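You operate a simulated robot arm through the tools that you are given. There is no shell and no other tool. Be economical: measure what you need, move in short steps, check, and stop when the job is done.

You are at the controls of a simulated robot arm. One attempt, no reset.

JOB
Fetch the green cartridge from the vessel bench and stand it on the drip pan with blue grip.

It is judged by the outcome, as a careful person would: the job done as asked, and still so three seconds after it is handed in. It fails if anything else is knocked over, pushed out of place, dropped, spilled or broken.

ROBOT AND FRAMES
A 7-joint arm with a two-finger parallel gripper, fixed in place. Base frame: the origin is at the foot of the arm, x ahead of it, y to its left, z up; the work surface is at about z = 0. Readings come in mm, rad, newtons and seconds.
With the tool pointing down near the work surface it reaches from about 220 to 580 mm from the base axis. Its first joint turns from -1.152 to 1.152 rad. Payload 2.5 kg.
The TCP is the grasp point between the finger pads, 23 mm short of the fingertips. In the tool frame z runs along the fingers and y along their closing line. The gripper opens to 94 mm. The fingers are 38 mm wide and 10 mm thick; the gripper's body (54 by 96 mm) begins 39 mm behind the TCP.
Orientation is that of the tool frame in the base frame, as a unit quaternion [w, x, y, z]. With the fingers straight down and closing along the base's y, the tool's x points along the base's -x, its y along +y and its z along -z.

CONTROLS
- The arm moves only by the tool arm_command. Its argument "increments" is one flat list of numbers, 5 for each row, row after row: the shift along the base's x, y, z in mm, then the turn about the base's z in rad, then the opening in per cent of the stroke, from 0 (shut) to 100 (fully open). In form: [dx, dy, dz, twist, grip, dx, dy, dz, twist, grip, ...]. A call has 1 to 8 rows; each row shifts and turns the commanded pose from where the row before left it. Rows are played at 5 a second. More than 50 mm and 0.15 rad between two rows, or a gripper value outside its range, and nothing of the call is played. Where a pose cannot be reached the arm comes as near as it can. A force on the tool above 40 N (or 10 N above the force at the start of the call, whichever is more), or a blocked arm, ends the call early, and 0.2 s more pass. The fingers move at their own pace (about 108 mm/s each) and stop on an object; they squeeze with about 30 N. The grip force told is the motor's: it shows also when the fingers shut on nothing. Time passes only in rows, and 0.2 s behind the last, so rows that do not move let the fingers close. The reply holds the time, the measured pose of the TCP, the force on the tool along the base axes, the opening and the grip force, in the units named above and with some noise.
- Cameras (640 x 400 px; columns grow to the right, rows downward): "scene" is fixed at [115.9, -410.3, 561.4]; the picture's right is [0.84, -0.55, 0.00], its down [-0.27, -0.41, -0.87] and it looks along [0.48, 0.73, -0.49] (base axes); focal length 344 px, centre (320, 200). "wrist" rides on the gripper at [-39, 0, -44] in the tool frame; the picture's right is [0.00, -1.00, 0.00], its down [0.97, 0.00, -0.24] and it looks along [0.24, 0.00, 0.97] (tool axes); focal length 218 px, centre (320, 200). There is no depth. A picture from a camera that has moved, and an enlarged one, comes with that camera's place and axes in the base frame and with its lens. The place of the scene camera against the robot may be out by one fixed shift of up to 12 mm in any direction.
- camera(camera): a new picture of that camera. No time passes.
- enlarge(camera, box): a new picture of the part [left, top, right, bottom] of that camera's present view, enlarged. No time passes.
- close_job(): hands the job in; it is judged then, once.

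Go step by step. Nothing tells you positions but the pictures and the camera data: compare them with the known pose of the tool, close in by small moves and look again before you grip or let go. The budget is 90 turns and 46 pictures, counting those below and the enlarged ones. Unless the task says otherwise, let go and move clear before handing in, and close with one line.

The tools are called as a command line: name --argument value ..., lists and objects as JSON in quotes. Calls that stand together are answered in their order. arm_command: Moves the arm, as the interface text tells. Its arguments: {"type":"object","properties":{"increments":{"type":"array","items":{"type":"number"}}},"required":["increments"]} The other tools are called the same way: camera (camera) takes a picture; enlarge (camera, box) takes an enlarged picture of a part of a camera's view; close_job () hands the job in.

At the start:

```text
t: 0.0
position: [285.6, 181.6, 284.5]
tool_rot: [0.0, 0.0, 1.0, 0.001]
force: [0.2, 0.1, 0.9]
width: 93.9
finger_force: 0.0
```

scene: 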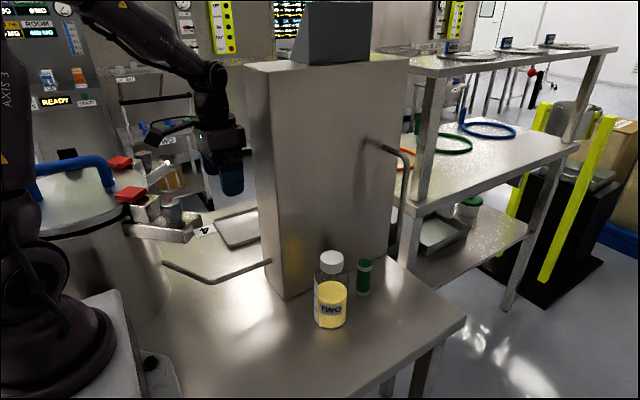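
wrist: 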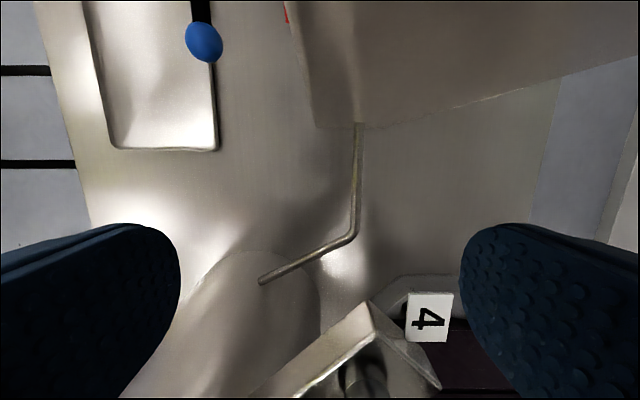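

I take the green cartridge to be near (515, 19) beside the "TWO" bottle, and the blue-grip pan to be on the left behind the tall cabinet, around x > 320, y 330–480. I'll look closer at both areas before moving.

enlarge --camera "scene" --box '[260, 120, 500, 340]'

enlarge --camera "scene" --box '[110, 120, 310, 310]'

```text
1.82 times, centred on (380, 230) of scene
camera zoom: at [115.9, -410.3, 561.4], right [0.84, -0.55, 0.0], down [-0.27, -0.41, -0.87], along [0.48, 0.73, -0.49], focal length 626 px, centre (211, 146)
```

zoom: 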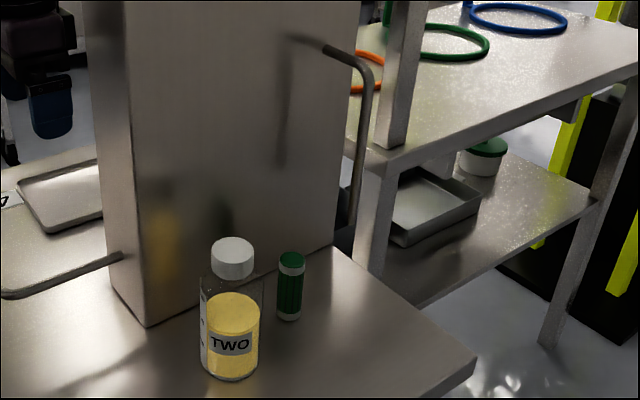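

```text
2.11 times, centred on (210, 215) of scene
camera zoom: at [115.9, -410.3, 561.4], right [0.84, -0.55, 0.0], down [-0.27, -0.41, -0.87], along [0.48, 0.73, -0.49], focal length 725 px, centre (552, 168)
```

zoom: 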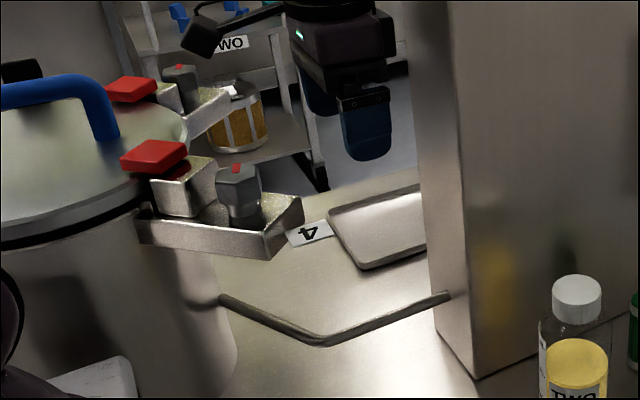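

The tall cabinet appears to occupy x ≥ 355, y ≈ 97–191, with a vessel tray on the near-left side. I'll rise first, then pass between them in front of the cabinet towards the right side.

arm_command --increments '[0, 0, 40, 0, 100, 0, 0, 40, 0, 100, 0, -40, 0, 0, 100, 0, -45, 0, 0, 100, 0, -45, 0, 0, 100, 0, -45, 0, 0, 100]'

camera --camera "wrist"

camera --camera "scene"

```text
t: 1.4
position: [284.6, 5.2, 364.8]
tool_rot: [0.0, 0.001, 1.0, 0.0]
force: [-0.7, -0.2, 0.4]
width: 93.9
finger_force: 0.1
```

```text
41 pictures are left
camera wrist: at [325.3, 6.1, 409.0], right [0.0, -1.0, 0.0], down [-0.97, 0.0, 0.24], along [-0.24, 0.0, -0.97], focal length 218 px, centre (320, 200)
```

wrist: 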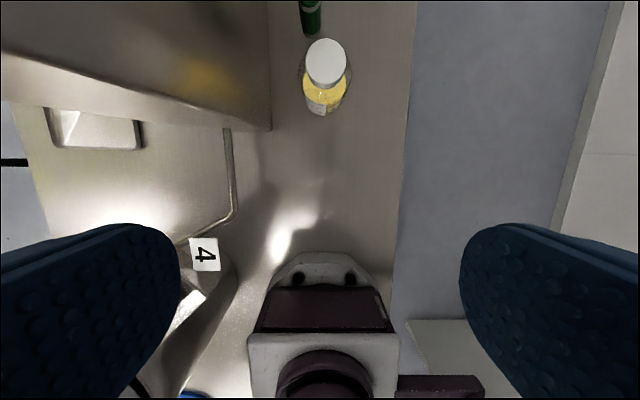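

```text
40 pictures are left
```

scene: 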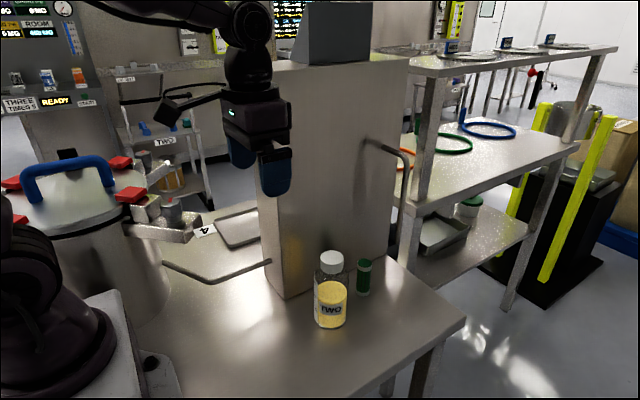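

The cabinet's right face is at y ≈ 92, and the cartridge is at roughly (508, 21). I'll move over it at a safe height and look again.

arm_command --increments '[40, -5, 0, 0, 100, 40, 0, 0, 0, 100, 40, 0, -20, 0, 100, 40, 0, -40, 0, 100]'

camera --camera "wrist"

camera --camera "scene"

```text
refused: row 4 steps farther than a row can; nothing moved
```

```text
39 pictures are left
camera wrist: at [325.3, 6.1, 409.0], right [0.0, -1.0, 0.0], down [-0.97, 0.0, 0.24], along [-0.24, 0.0, -0.97], focal length 218 px, centre (320, 200)
```

wrist: 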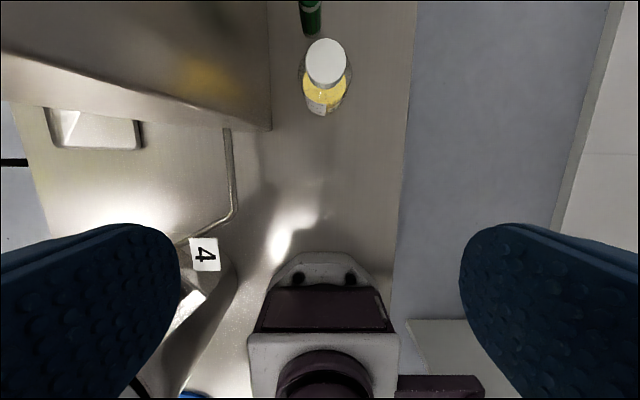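

```text
38 pictures are left
```

scene: 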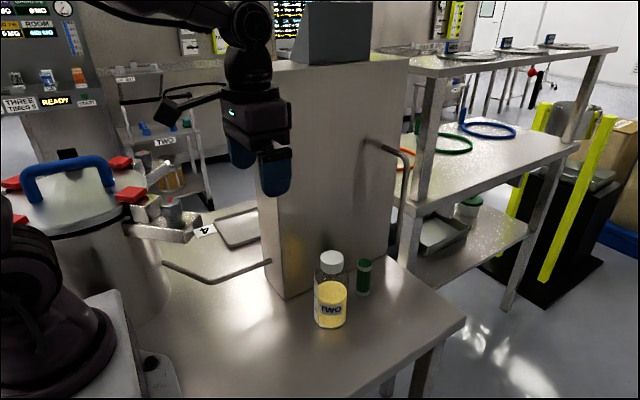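

One row was too long a step, so nothing moved. I'll send it again with shorter rows.

arm_command --increments '[40, -5, 0, 0, 100, 40, 0, 0, 0, 100, 40, 0, -20, 0, 100, 40, 0, -20, 0, 100, 0, 0, -30, 0, 100]'

camera --camera "wrist"

```text
t: 2.6
position: [445.8, 1.7, 295.5]
tool_rot: [0.001, 0.0, 1.0, -0.001]
force: [0.2, 0.0, 0.2]
width: 94.0
finger_force: 0.2
```

```text
37 pictures are left
camera wrist: at [484.2, 2.3, 338.8], right [0.0, -1.0, 0.0], down [-0.97, 0.0, 0.24], along [-0.24, 0.0, -0.97], focal length 218 px, centre (320, 200)
```

wrist: 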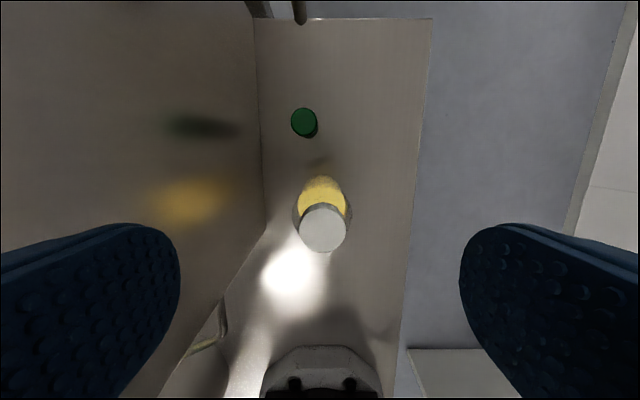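

The cartridge top reads as (510, 20), about 85 mm tall, with a cabinet handle bar near x ≈ 605. I'll position above the cartridge, part-close the fingers and descend partway.

arm_command --increments '[32, 9, 0, 0, 75, 31, 9, -10, 0, 75, 0, 0, -45, 0, 75, 0, 0, -45, 0, 75, 0, 0, -45, 0, 75, 0, 0, 0, 0, 75]'

camera --camera "wrist"

enlarge --camera "scene" --box '[260, 120, 500, 340]'

```text
t: 4.0
position: [508.8, 21.4, 148.7]
tool_rot: [-0.001, 0.001, 1.0, 0.0]
force: [-0.3, 0.2, 0.4]
width: 70.4
finger_force: 0.0
```

```text
36 pictures are left
camera wrist: at [547.0, 21.4, 192.4], right [0.0, -1.0, 0.0], down [-0.97, 0.0, 0.24], along [-0.24, 0.0, -0.97], focal length 218 px, centre (320, 200)
```

wrist: 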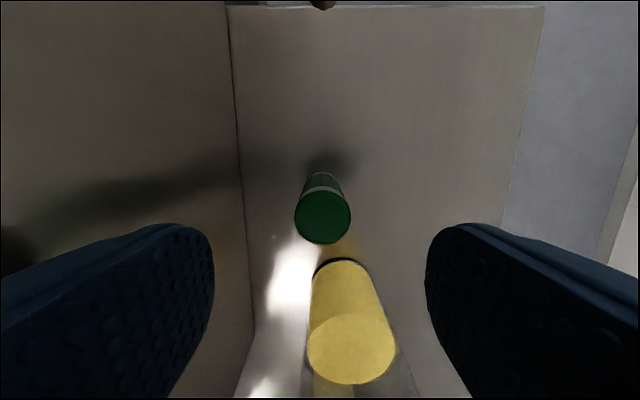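

```text
1.82 times, centred on (380, 230) of scene
camera zoom: at [115.9, -410.3, 561.4], right [0.84, -0.55, 0.0], down [-0.27, -0.41, -0.87], along [0.48, 0.73, -0.49], focal length 626 px, centre (211, 146)
```

zoom: 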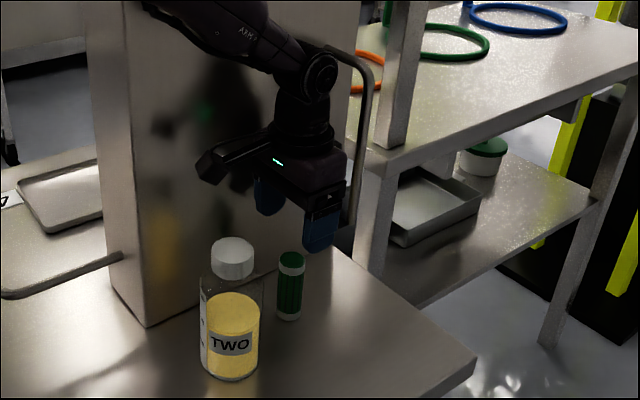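

The bottle top comes out near z ≈ 150, and something sticks out from the hand towards −x above the bottle. I need a closer look before descending.

enlarge --camera "scene" --box '[320, 130, 420, 240]'

enlarge --camera "scene" --box '[300, 160, 400, 320]'

```text
3.64 times, centred on (370, 185) of scene
camera zoom: at [115.9, -410.3, 561.4], right [0.84, -0.55, 0.0], down [-0.27, -0.41, -0.87], along [0.48, 0.73, -0.49], focal length 1252 px, centre (138, 254)
```

zoom: 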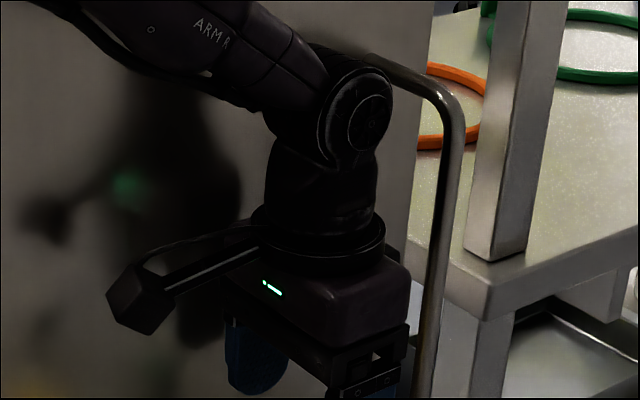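

```text
2.50 times, centred on (350, 240) of scene
camera zoom: at [115.9, -410.3, 561.4], right [0.84, -0.55, 0.0], down [-0.27, -0.41, -0.87], along [0.48, 0.73, -0.49], focal length 861 px, centre (245, 100)
```

zoom: 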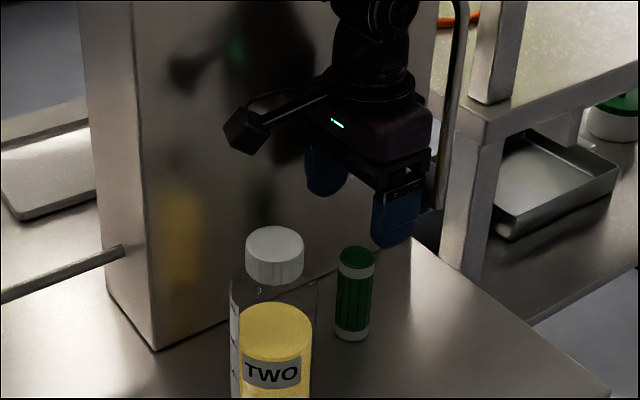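

The hand carries a sensor block on a bar about 110 mm out on the −x side, which would hit the bottle (about 155 mm tall) on the way down. I'll twist the hand by about 60° so the block points away from the bottle, then check.

arm_command --increments '[0, 0, 0, 0.15, 65, 0, 0, 0, 0.15, 65, 0, 0, 0, 0.15, 65, 0, 0, 0, 0.15, 65, 0, 0, 0, 0.15, 65, 0, 0, 0, 0.15, 65, 0, 0, 0, 0.15, 65, 0, 0, 0, 0, 65]'

camera --camera "wrist"

enlarge --camera "scene" --box '[280, 140, 440, 340]'

```text
t: 5.8
position: [509.4, 19.1, 148.9]
tool_rot: [0.001, -0.502, 0.865, 0.0]
force: [-0.7, 1.3, -0.1]
width: 60.8
finger_force: 0.0
```

```text
32 pictures are left
camera wrist: at [528.7, 54.4, 193.7], right [0.87, -0.5, 0.0], down [-0.48, -0.84, 0.24], along [-0.12, -0.21, -0.97], focal length 218 px, centre (320, 200)
```

wrist: 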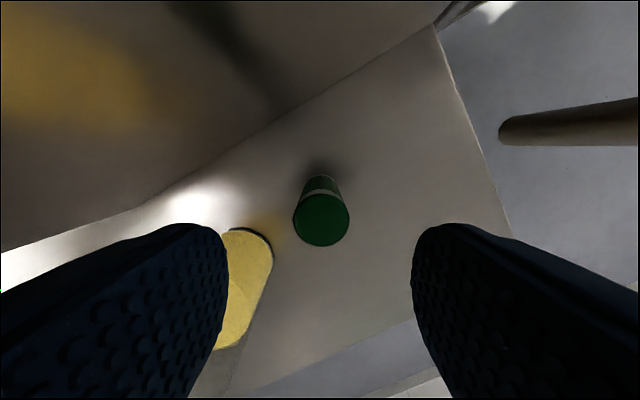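

```text
2.00 times, centred on (360, 240) of scene
camera zoom: at [115.9, -410.3, 561.4], right [0.84, -0.55, 0.0], down [-0.27, -0.41, -0.87], along [0.48, 0.73, -0.49], focal length 688 px, centre (240, 120)
```

zoom: 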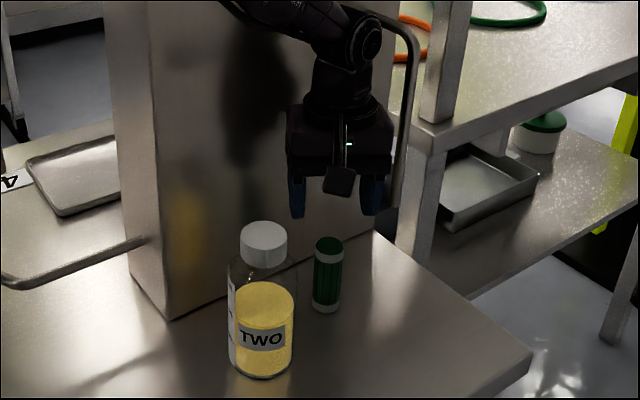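

The block now points away from the bottle and the cartridge sits centred between the fingers. I'll descend to about z = 60, keeping the fingers open.

arm_command --increments '[2, 3, -20, 0, 65, 0, 0, -25, 0, 65, 0, 0, -25, 0, 65, 0, 0, -18, 0, 65, 0, 0, 0, 0, 65]'

camera --camera "wrist"

enlarge --camera "scene" --box '[280, 140, 440, 340]'

```text
t: 7.0
position: [510.5, 23.7, 61.6]
tool_rot: [0.0, -0.5, 0.866, 0.0]
force: [-0.4, 0.1, -0.4]
width: 60.8
finger_force: 0.1
```

```text
30 pictures are left
camera wrist: at [529.3, 57.4, 106.2], right [0.87, -0.5, 0.0], down [-0.48, -0.84, 0.24], along [-0.12, -0.21, -0.97], focal length 218 px, centre (320, 200)
```

wrist: 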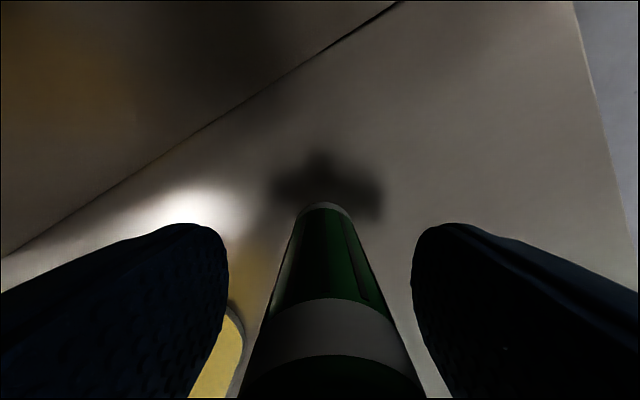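

```text
2.00 times, centred on (360, 240) of scene
camera zoom: at [115.9, -410.3, 561.4], right [0.84, -0.55, 0.0], down [-0.27, -0.41, -0.87], along [0.48, 0.73, -0.49], focal length 688 px, centre (240, 120)
```

zoom: 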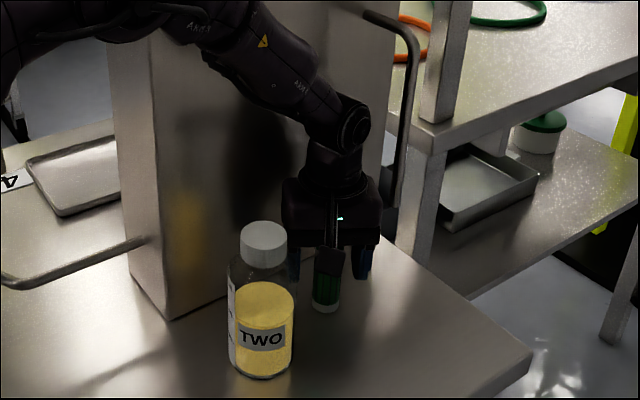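

The fingers straddle the cartridge with clearance all round, so I'll close on it.

arm_command --increments '[1, -1, 0, 0, 65, 0, 0, 0, 0, 25, 0, 0, 0, 0, 10, 0, 0, 0, 0, 10]'

```text
t: 8.0
position: [512.0, 22.7, 62.2]
tool_rot: [0.0, -0.5, 0.866, 0.001]
force: [0.4, 0.9, -0.1]
width: 28.8
finger_force: 29.8
```

It is gripped at 28.8 mm. Now I'll lift straight up.

arm_command --increments '[0, 0, 10, 0, 10, 0, 0, 30, 0, 10, 0, 0, 40, 0, 10, 0, 0, 40, 0, 10, 0, 0, 40, 0, 10, 0, 0, 40, 0, 10, 0, 0, 30, 0, 10]'

camera --camera "scene"

```text
t: 9.6
position: [513.2, 22.9, 291.3]
tool_rot: [-0.001, -0.502, 0.865, 0.001]
force: [0.4, -0.2, 0.1]
width: 28.6
finger_force: 29.9
```

```text
28 pictures are left
```

scene: 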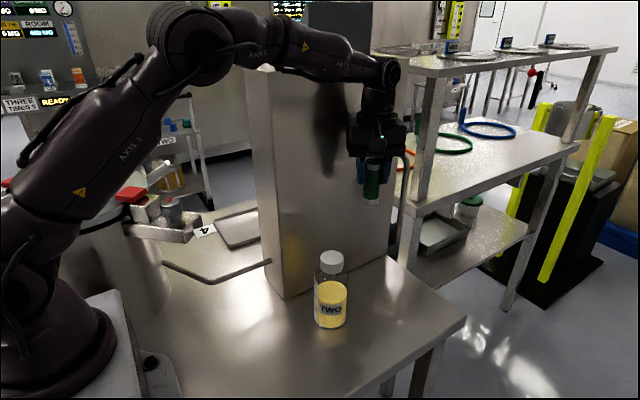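

The cartridge is held upright. I'll retrace to the near side while untwisting and rising.

arm_command --increments '[-25, -4, 10, 0, 10, -30, -4, 10, -0.15, 10, -32, -4, 10, -0.15, 10, -32, -3, 10, -0.15, 10, -32, -3, 10, -0.15, 10, -32, -3, 10, -0.15, 10, -32, 0, 10, -0.15, 10, -12, 0, 5, -0.15, 10]'

camera --camera "scene"

```text
t: 11.4
position: [284.4, 1.8, 367.1]
tool_rot: [0.0, 0.001, 1.0, 0.0]
force: [-0.1, -0.7, 0.7]
width: 28.7
finger_force: 30.5
```

```text
27 pictures are left
```

scene: 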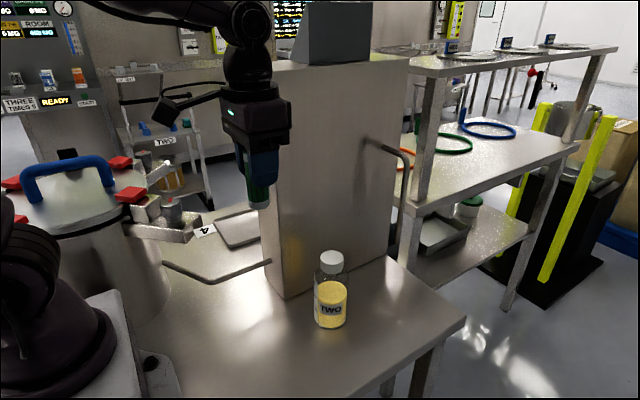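

Still held. Now I'll pass in front of the cabinet at the same height to y ≈ 240 and look at the pans.

arm_command --increments '[-3, 40, 0, 0, 10, 0, 45, 0, 0, 10, 0, 45, 0, 0, 10, 0, 45, 0, 0, 10, 0, 45, 0, 0, 10, 0, 25, 0, 0, 10]'

camera --camera "wrist"

camera --camera "scene"

```text
t: 12.8
position: [282.5, 247.2, 367.5]
tool_rot: [0.0, 0.001, 1.0, -0.001]
force: [-0.1, 0.1, -0.1]
width: 28.7
finger_force: 30.6
```

```text
26 pictures are left
camera wrist: at [321.3, 248.1, 411.2], right [0.0, -1.0, 0.0], down [-0.97, 0.0, 0.24], along [-0.24, 0.0, -0.97], focal length 218 px, centre (320, 200)
```

wrist: 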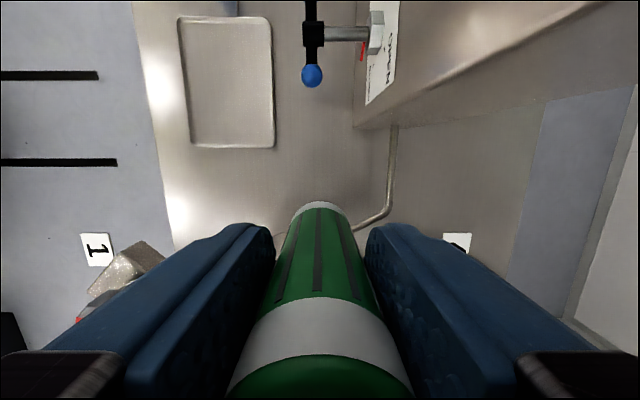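

```text
25 pictures are left
```

scene: 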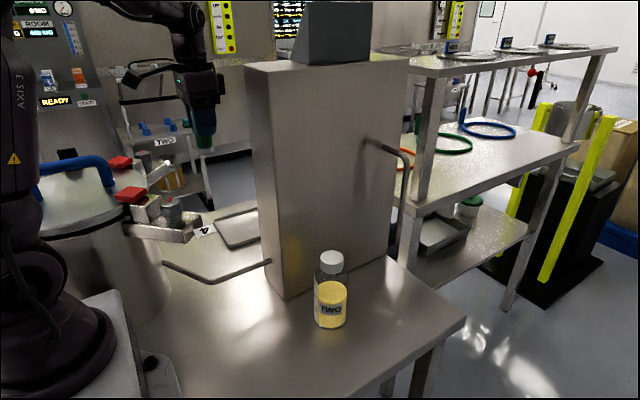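

The blue ball turns out to be a valve lever's knob on the cabinet's left side, near (389, 256, 170), not a pan grip. The pan spans roughly x 323–519, y 331–475, and I still need to find which pan has the blue grip.

arm_command --increments '[0, 40, 0, 0, 10, 0, 40, 0, 0, 10, 30, 30, 0, 0, 10, 30, 0, 0, 0, 10, 0, 0, 0, 0, 10]'

camera --camera "wrist"

```text
t: 14.0
position: [342.3, 358.8, 366.2]
tool_rot: [0.0, 0.0, 1.0, 0.001]
force: [0.1, -0.6, -0.3]
width: 28.8
finger_force: 30.3
```

```text
24 pictures are left
camera wrist: at [382.3, 359.0, 411.0], right [0.0, -1.0, 0.0], down [-0.97, 0.0, 0.24], along [-0.24, 0.0, -0.97], focal length 218 px, centre (320, 200)
```

wrist: 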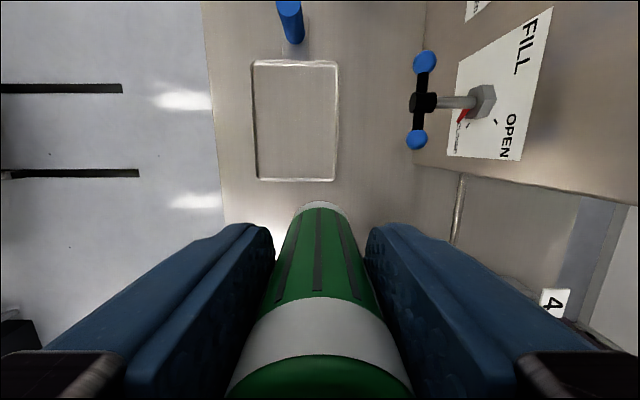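

This pan is the one: it has a blue grip at its far end and spans x 321–516, y 331–472. I'll place the cartridge near (385, 398), descending in stages.

arm_command --increments '[22, 20, 0, 0, 10, 21, 19, -10, 0, 10, 0, 0, -45, 0, 10, 0, 0, -45, 0, 10, 0, 0, -45, 0, 10, 0, 0, -20, 0, 10, 0, 0, 0, 0, 10]'

camera --camera "wrist"

camera --camera "scene"

```text
t: 15.6
position: [386.8, 394.1, 202.6]
tool_rot: [0.001, 0.0, 1.0, 0.0]
force: [-0.6, 0.6, -0.2]
width: 28.5
finger_force: 30.0
```

```text
23 pictures are left
camera wrist: at [425.3, 394.2, 246.2], right [0.0, -1.0, 0.0], down [-0.97, 0.0, 0.24], along [-0.24, 0.0, -0.97], focal length 218 px, centre (320, 200)
```

wrist: 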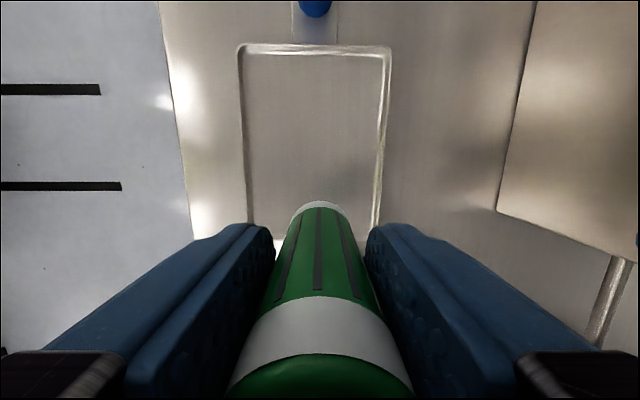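

```text
22 pictures are left
```

scene: 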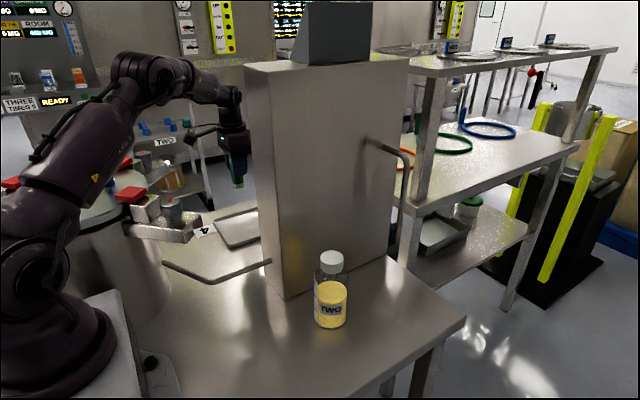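

The cartridge is over the pan floor and comfortably inside its rims. I'll lower further and check the arm's clearance over the vessel fittings.

arm_command --increments '[0, 6, -30, 0, 10, 0, 0, -30, 0, 10, 0, 0, -20, 0, 10, 0, 0, -20, 0, 10, 0, 0, 0, 0, 10]'

camera --camera "scene"

camera --camera "wrist"

```text
t: 16.8
position: [385.4, 401.7, 103.2]
tool_rot: [0.0, 0.0, 1.0, 0.0]
force: [-0.6, -0.9, -0.1]
width: 28.7
finger_force: 29.5
```

```text
21 pictures are left
```

scene: 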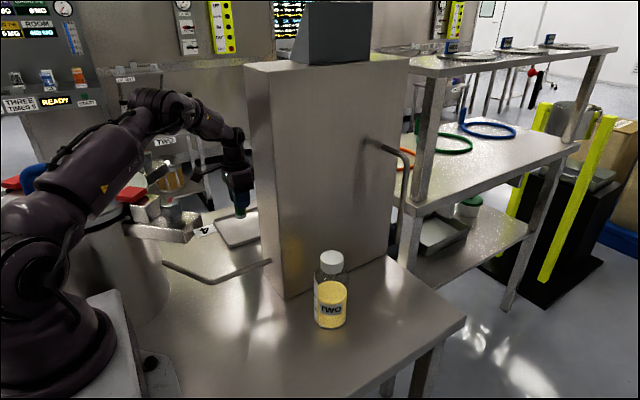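

```text
20 pictures are left
camera wrist: at [424.9, 402.1, 146.7], right [0.0, -1.0, 0.0], down [-0.97, 0.0, 0.24], along [-0.24, 0.0, -0.97], focal length 218 px, centre (320, 200)
```

wrist: 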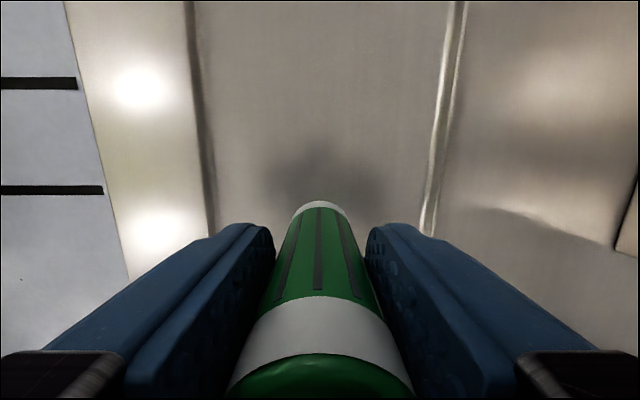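

Still clear by my estimate. I'll zoom on the elbow, vessel tray and hand to be sure before the last 40 mm.

enlarge --camera "scene" --box '[80, 80, 280, 260]'

```text
2.22 times, centred on (180, 170) of scene
camera zoom: at [115.9, -410.3, 561.4], right [0.84, -0.55, 0.0], down [-0.27, -0.41, -0.87], along [0.48, 0.73, -0.49], focal length 765 px, centre (631, 267)
```

zoom: 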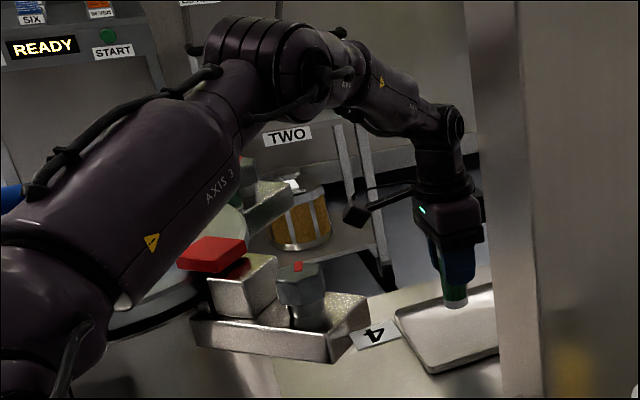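

There's ample height under the elbow (about 360 mm against about 260 mm for the fittings). I'll lower close to the pan floor.

arm_command --increments '[0, 0, -15, 0, 10, 0, 0, -13, 0, 10, 0, 0, 0, 0, 10]'

enlarge --camera "scene" --box '[180, 140, 280, 260]'

```text
t: 17.6
position: [385.2, 401.5, 73.2]
tool_rot: [0.0, 0.0, 1.0, 0.0]
force: [0.5, -0.6, 0.0]
width: 28.4
finger_force: 29.9
```

```text
3.33 times, centred on (230, 200) of scene
camera zoom: at [115.9, -410.3, 561.4], right [0.84, -0.55, 0.0], down [-0.27, -0.41, -0.87], along [0.48, 0.73, -0.49], focal length 1148 px, centre (620, 200)
```

zoom: 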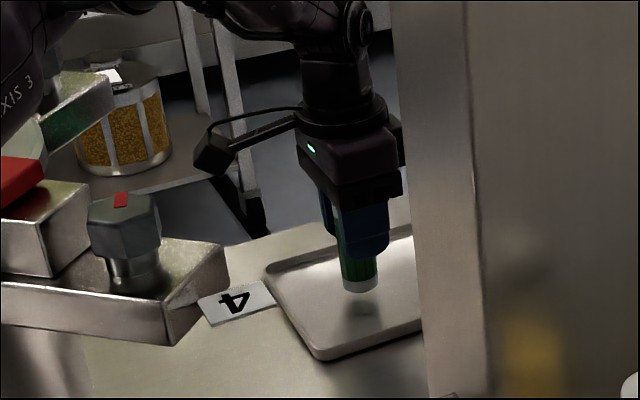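

Bottom of the cartridge is about 11 mm above table level and just over the pan floor. I'll go down in small steps and watch the force.

arm_command --increments '[0, 0, -3, 0, 10, 0, 0, -2, 0, 10, 0, 0, 0, 0, 10]'

```text
t: 18.4
position: [384.4, 401.1, 69.6]
tool_rot: [0.0, 0.0, 1.0, 0.0]
force: [0.4, -0.7, -1.3]
width: 28.7
finger_force: 30.1
```

arm_command --increments '[0, 0, -1.5, 0, 10, 0, 0, -1.5, 0, 10, 0, 0, 0, 0, 10]'

```text
t: 19.2
position: [385.9, 402.6, 65.6]
tool_rot: [0.0, 0.001, 1.0, 0.0]
force: [-0.5, 0.1, -1.0]
width: 28.3
finger_force: 29.8
```

No contact force yet at z ≈ 65.6, so I'll keep going in 1 mm steps.

arm_command --increments '[0, 0, -1, 0, 10, 0, 0, -0.5, 0, 10, 0, 0, 0, 0, 10]'

enlarge --camera "scene" --box '[210, 180, 260, 250]'

```text
t: 20.0
position: [386.0, 402.0, 65.9]
tool_rot: [0.001, 0.0, 1.0, 0.002]
force: [-0.5, -4.4, 11.4]
width: 28.4
finger_force: 30.3
```

```text
5.71 times, centred on (235, 215) of scene
camera zoom: at [115.9, -410.3, 561.4], right [0.84, -0.55, 0.0], down [-0.27, -0.41, -0.87], along [0.48, 0.73, -0.49], focal length 1967 px, centre (806, 114)
```

zoom: 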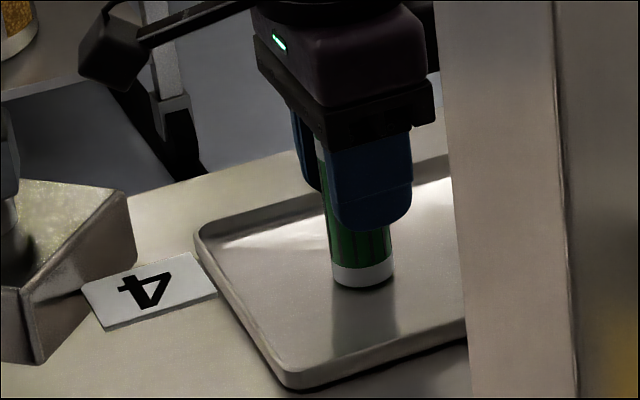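

Contact with the pan floor shows as an 11 N upward force, and the cartridge looks seated. I'll relax a touch and open gently.

arm_command --increments '[0, 0, 0.8, 0, 10, 0, 0, 0, 0, 35, 0, 0, 0, 0, 60, 0, 0, 0, 0, 60]'

camera --camera "wrist"

```text
t: 21.0
position: [385.5, 401.6, 65.9]
tool_rot: [0.0, 0.001, 1.0, 0.0]
force: [0.7, -0.9, -0.1]
width: 56.6
finger_force: 0.1
```

```text
16 pictures are left
camera wrist: at [424.2, 401.8, 109.1], right [0.0, -1.0, 0.0], down [-0.97, 0.0, 0.24], along [-0.24, 0.0, -0.97], focal length 218 px, centre (320, 200)
```

wrist: 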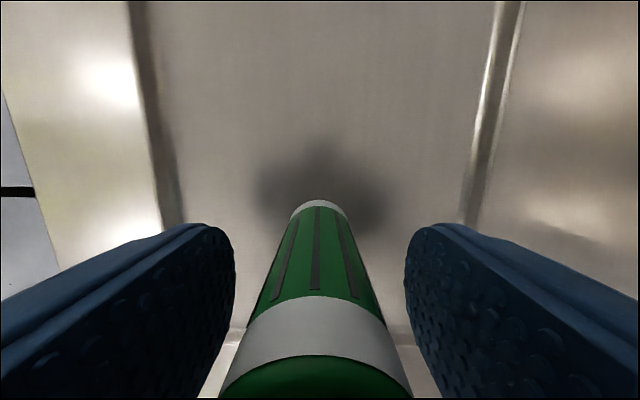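

The cartridge stands freely between the open fingers. I'll rise straight up and verify.

arm_command --increments '[0, 0, 20, 0, 60, 0, 0, 30, 0, 60, 0, 0, 40, 0, 60, 0, 0, 40, 0, 60, 0, 0, 40, 0, 60, 0, 0, 40, 0, 60, 0, 0, 0, 0, 60]'

camera --camera "wrist"

camera --camera "scene"

enlarge --camera "scene" --box '[190, 160, 270, 260]'

```text
t: 22.6
position: [383.5, 403.2, 278.4]
tool_rot: [0.0, 0.0, 1.0, -0.001]
force: [-0.1, 0.7, 0.1]
width: 56.4
finger_force: 0.1
```

```text
15 pictures are left
camera wrist: at [423.2, 403.8, 322.3], right [0.0, -1.0, 0.0], down [-0.97, 0.0, 0.24], along [-0.24, 0.0, -0.97], focal length 218 px, centre (320, 200)
```

wrist: 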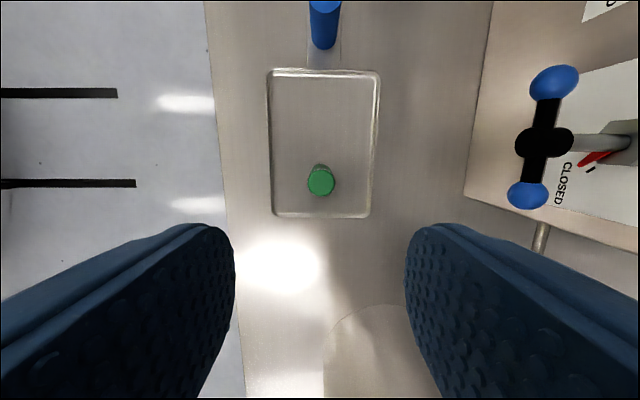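

```text
14 pictures are left
```

scene: 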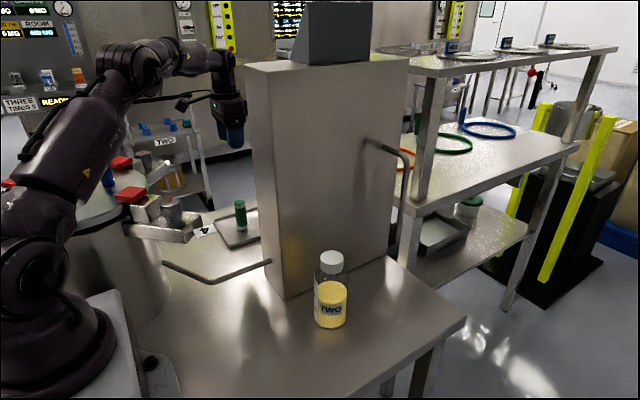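

```text
4.00 times, centred on (230, 210) of scene
camera zoom: at [115.9, -410.3, 561.4], right [0.84, -0.55, 0.0], down [-0.27, -0.41, -0.87], along [0.48, 0.73, -0.49], focal length 1377 px, centre (680, 160)
```

zoom: 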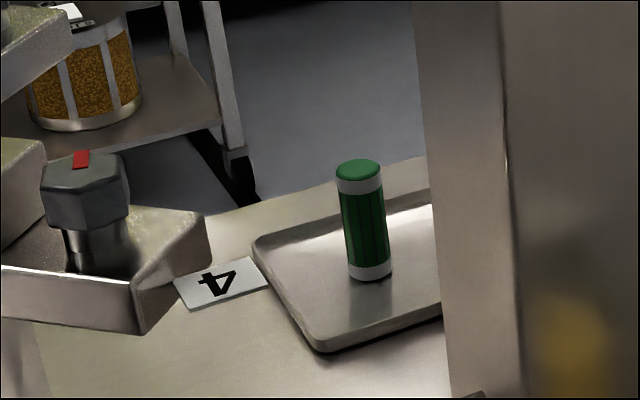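

The cartridge stands upright in the blue-grip pan, the arm is clear, and the bottle and fittings are undisturbed. I'll hand in.

close_job

```text
The job is handed in.
```

The green cartridge is standing upright on the drip pan with the blue grip, the gripper is open and clear, and nothing else was moved in the pictures I took before handing in.
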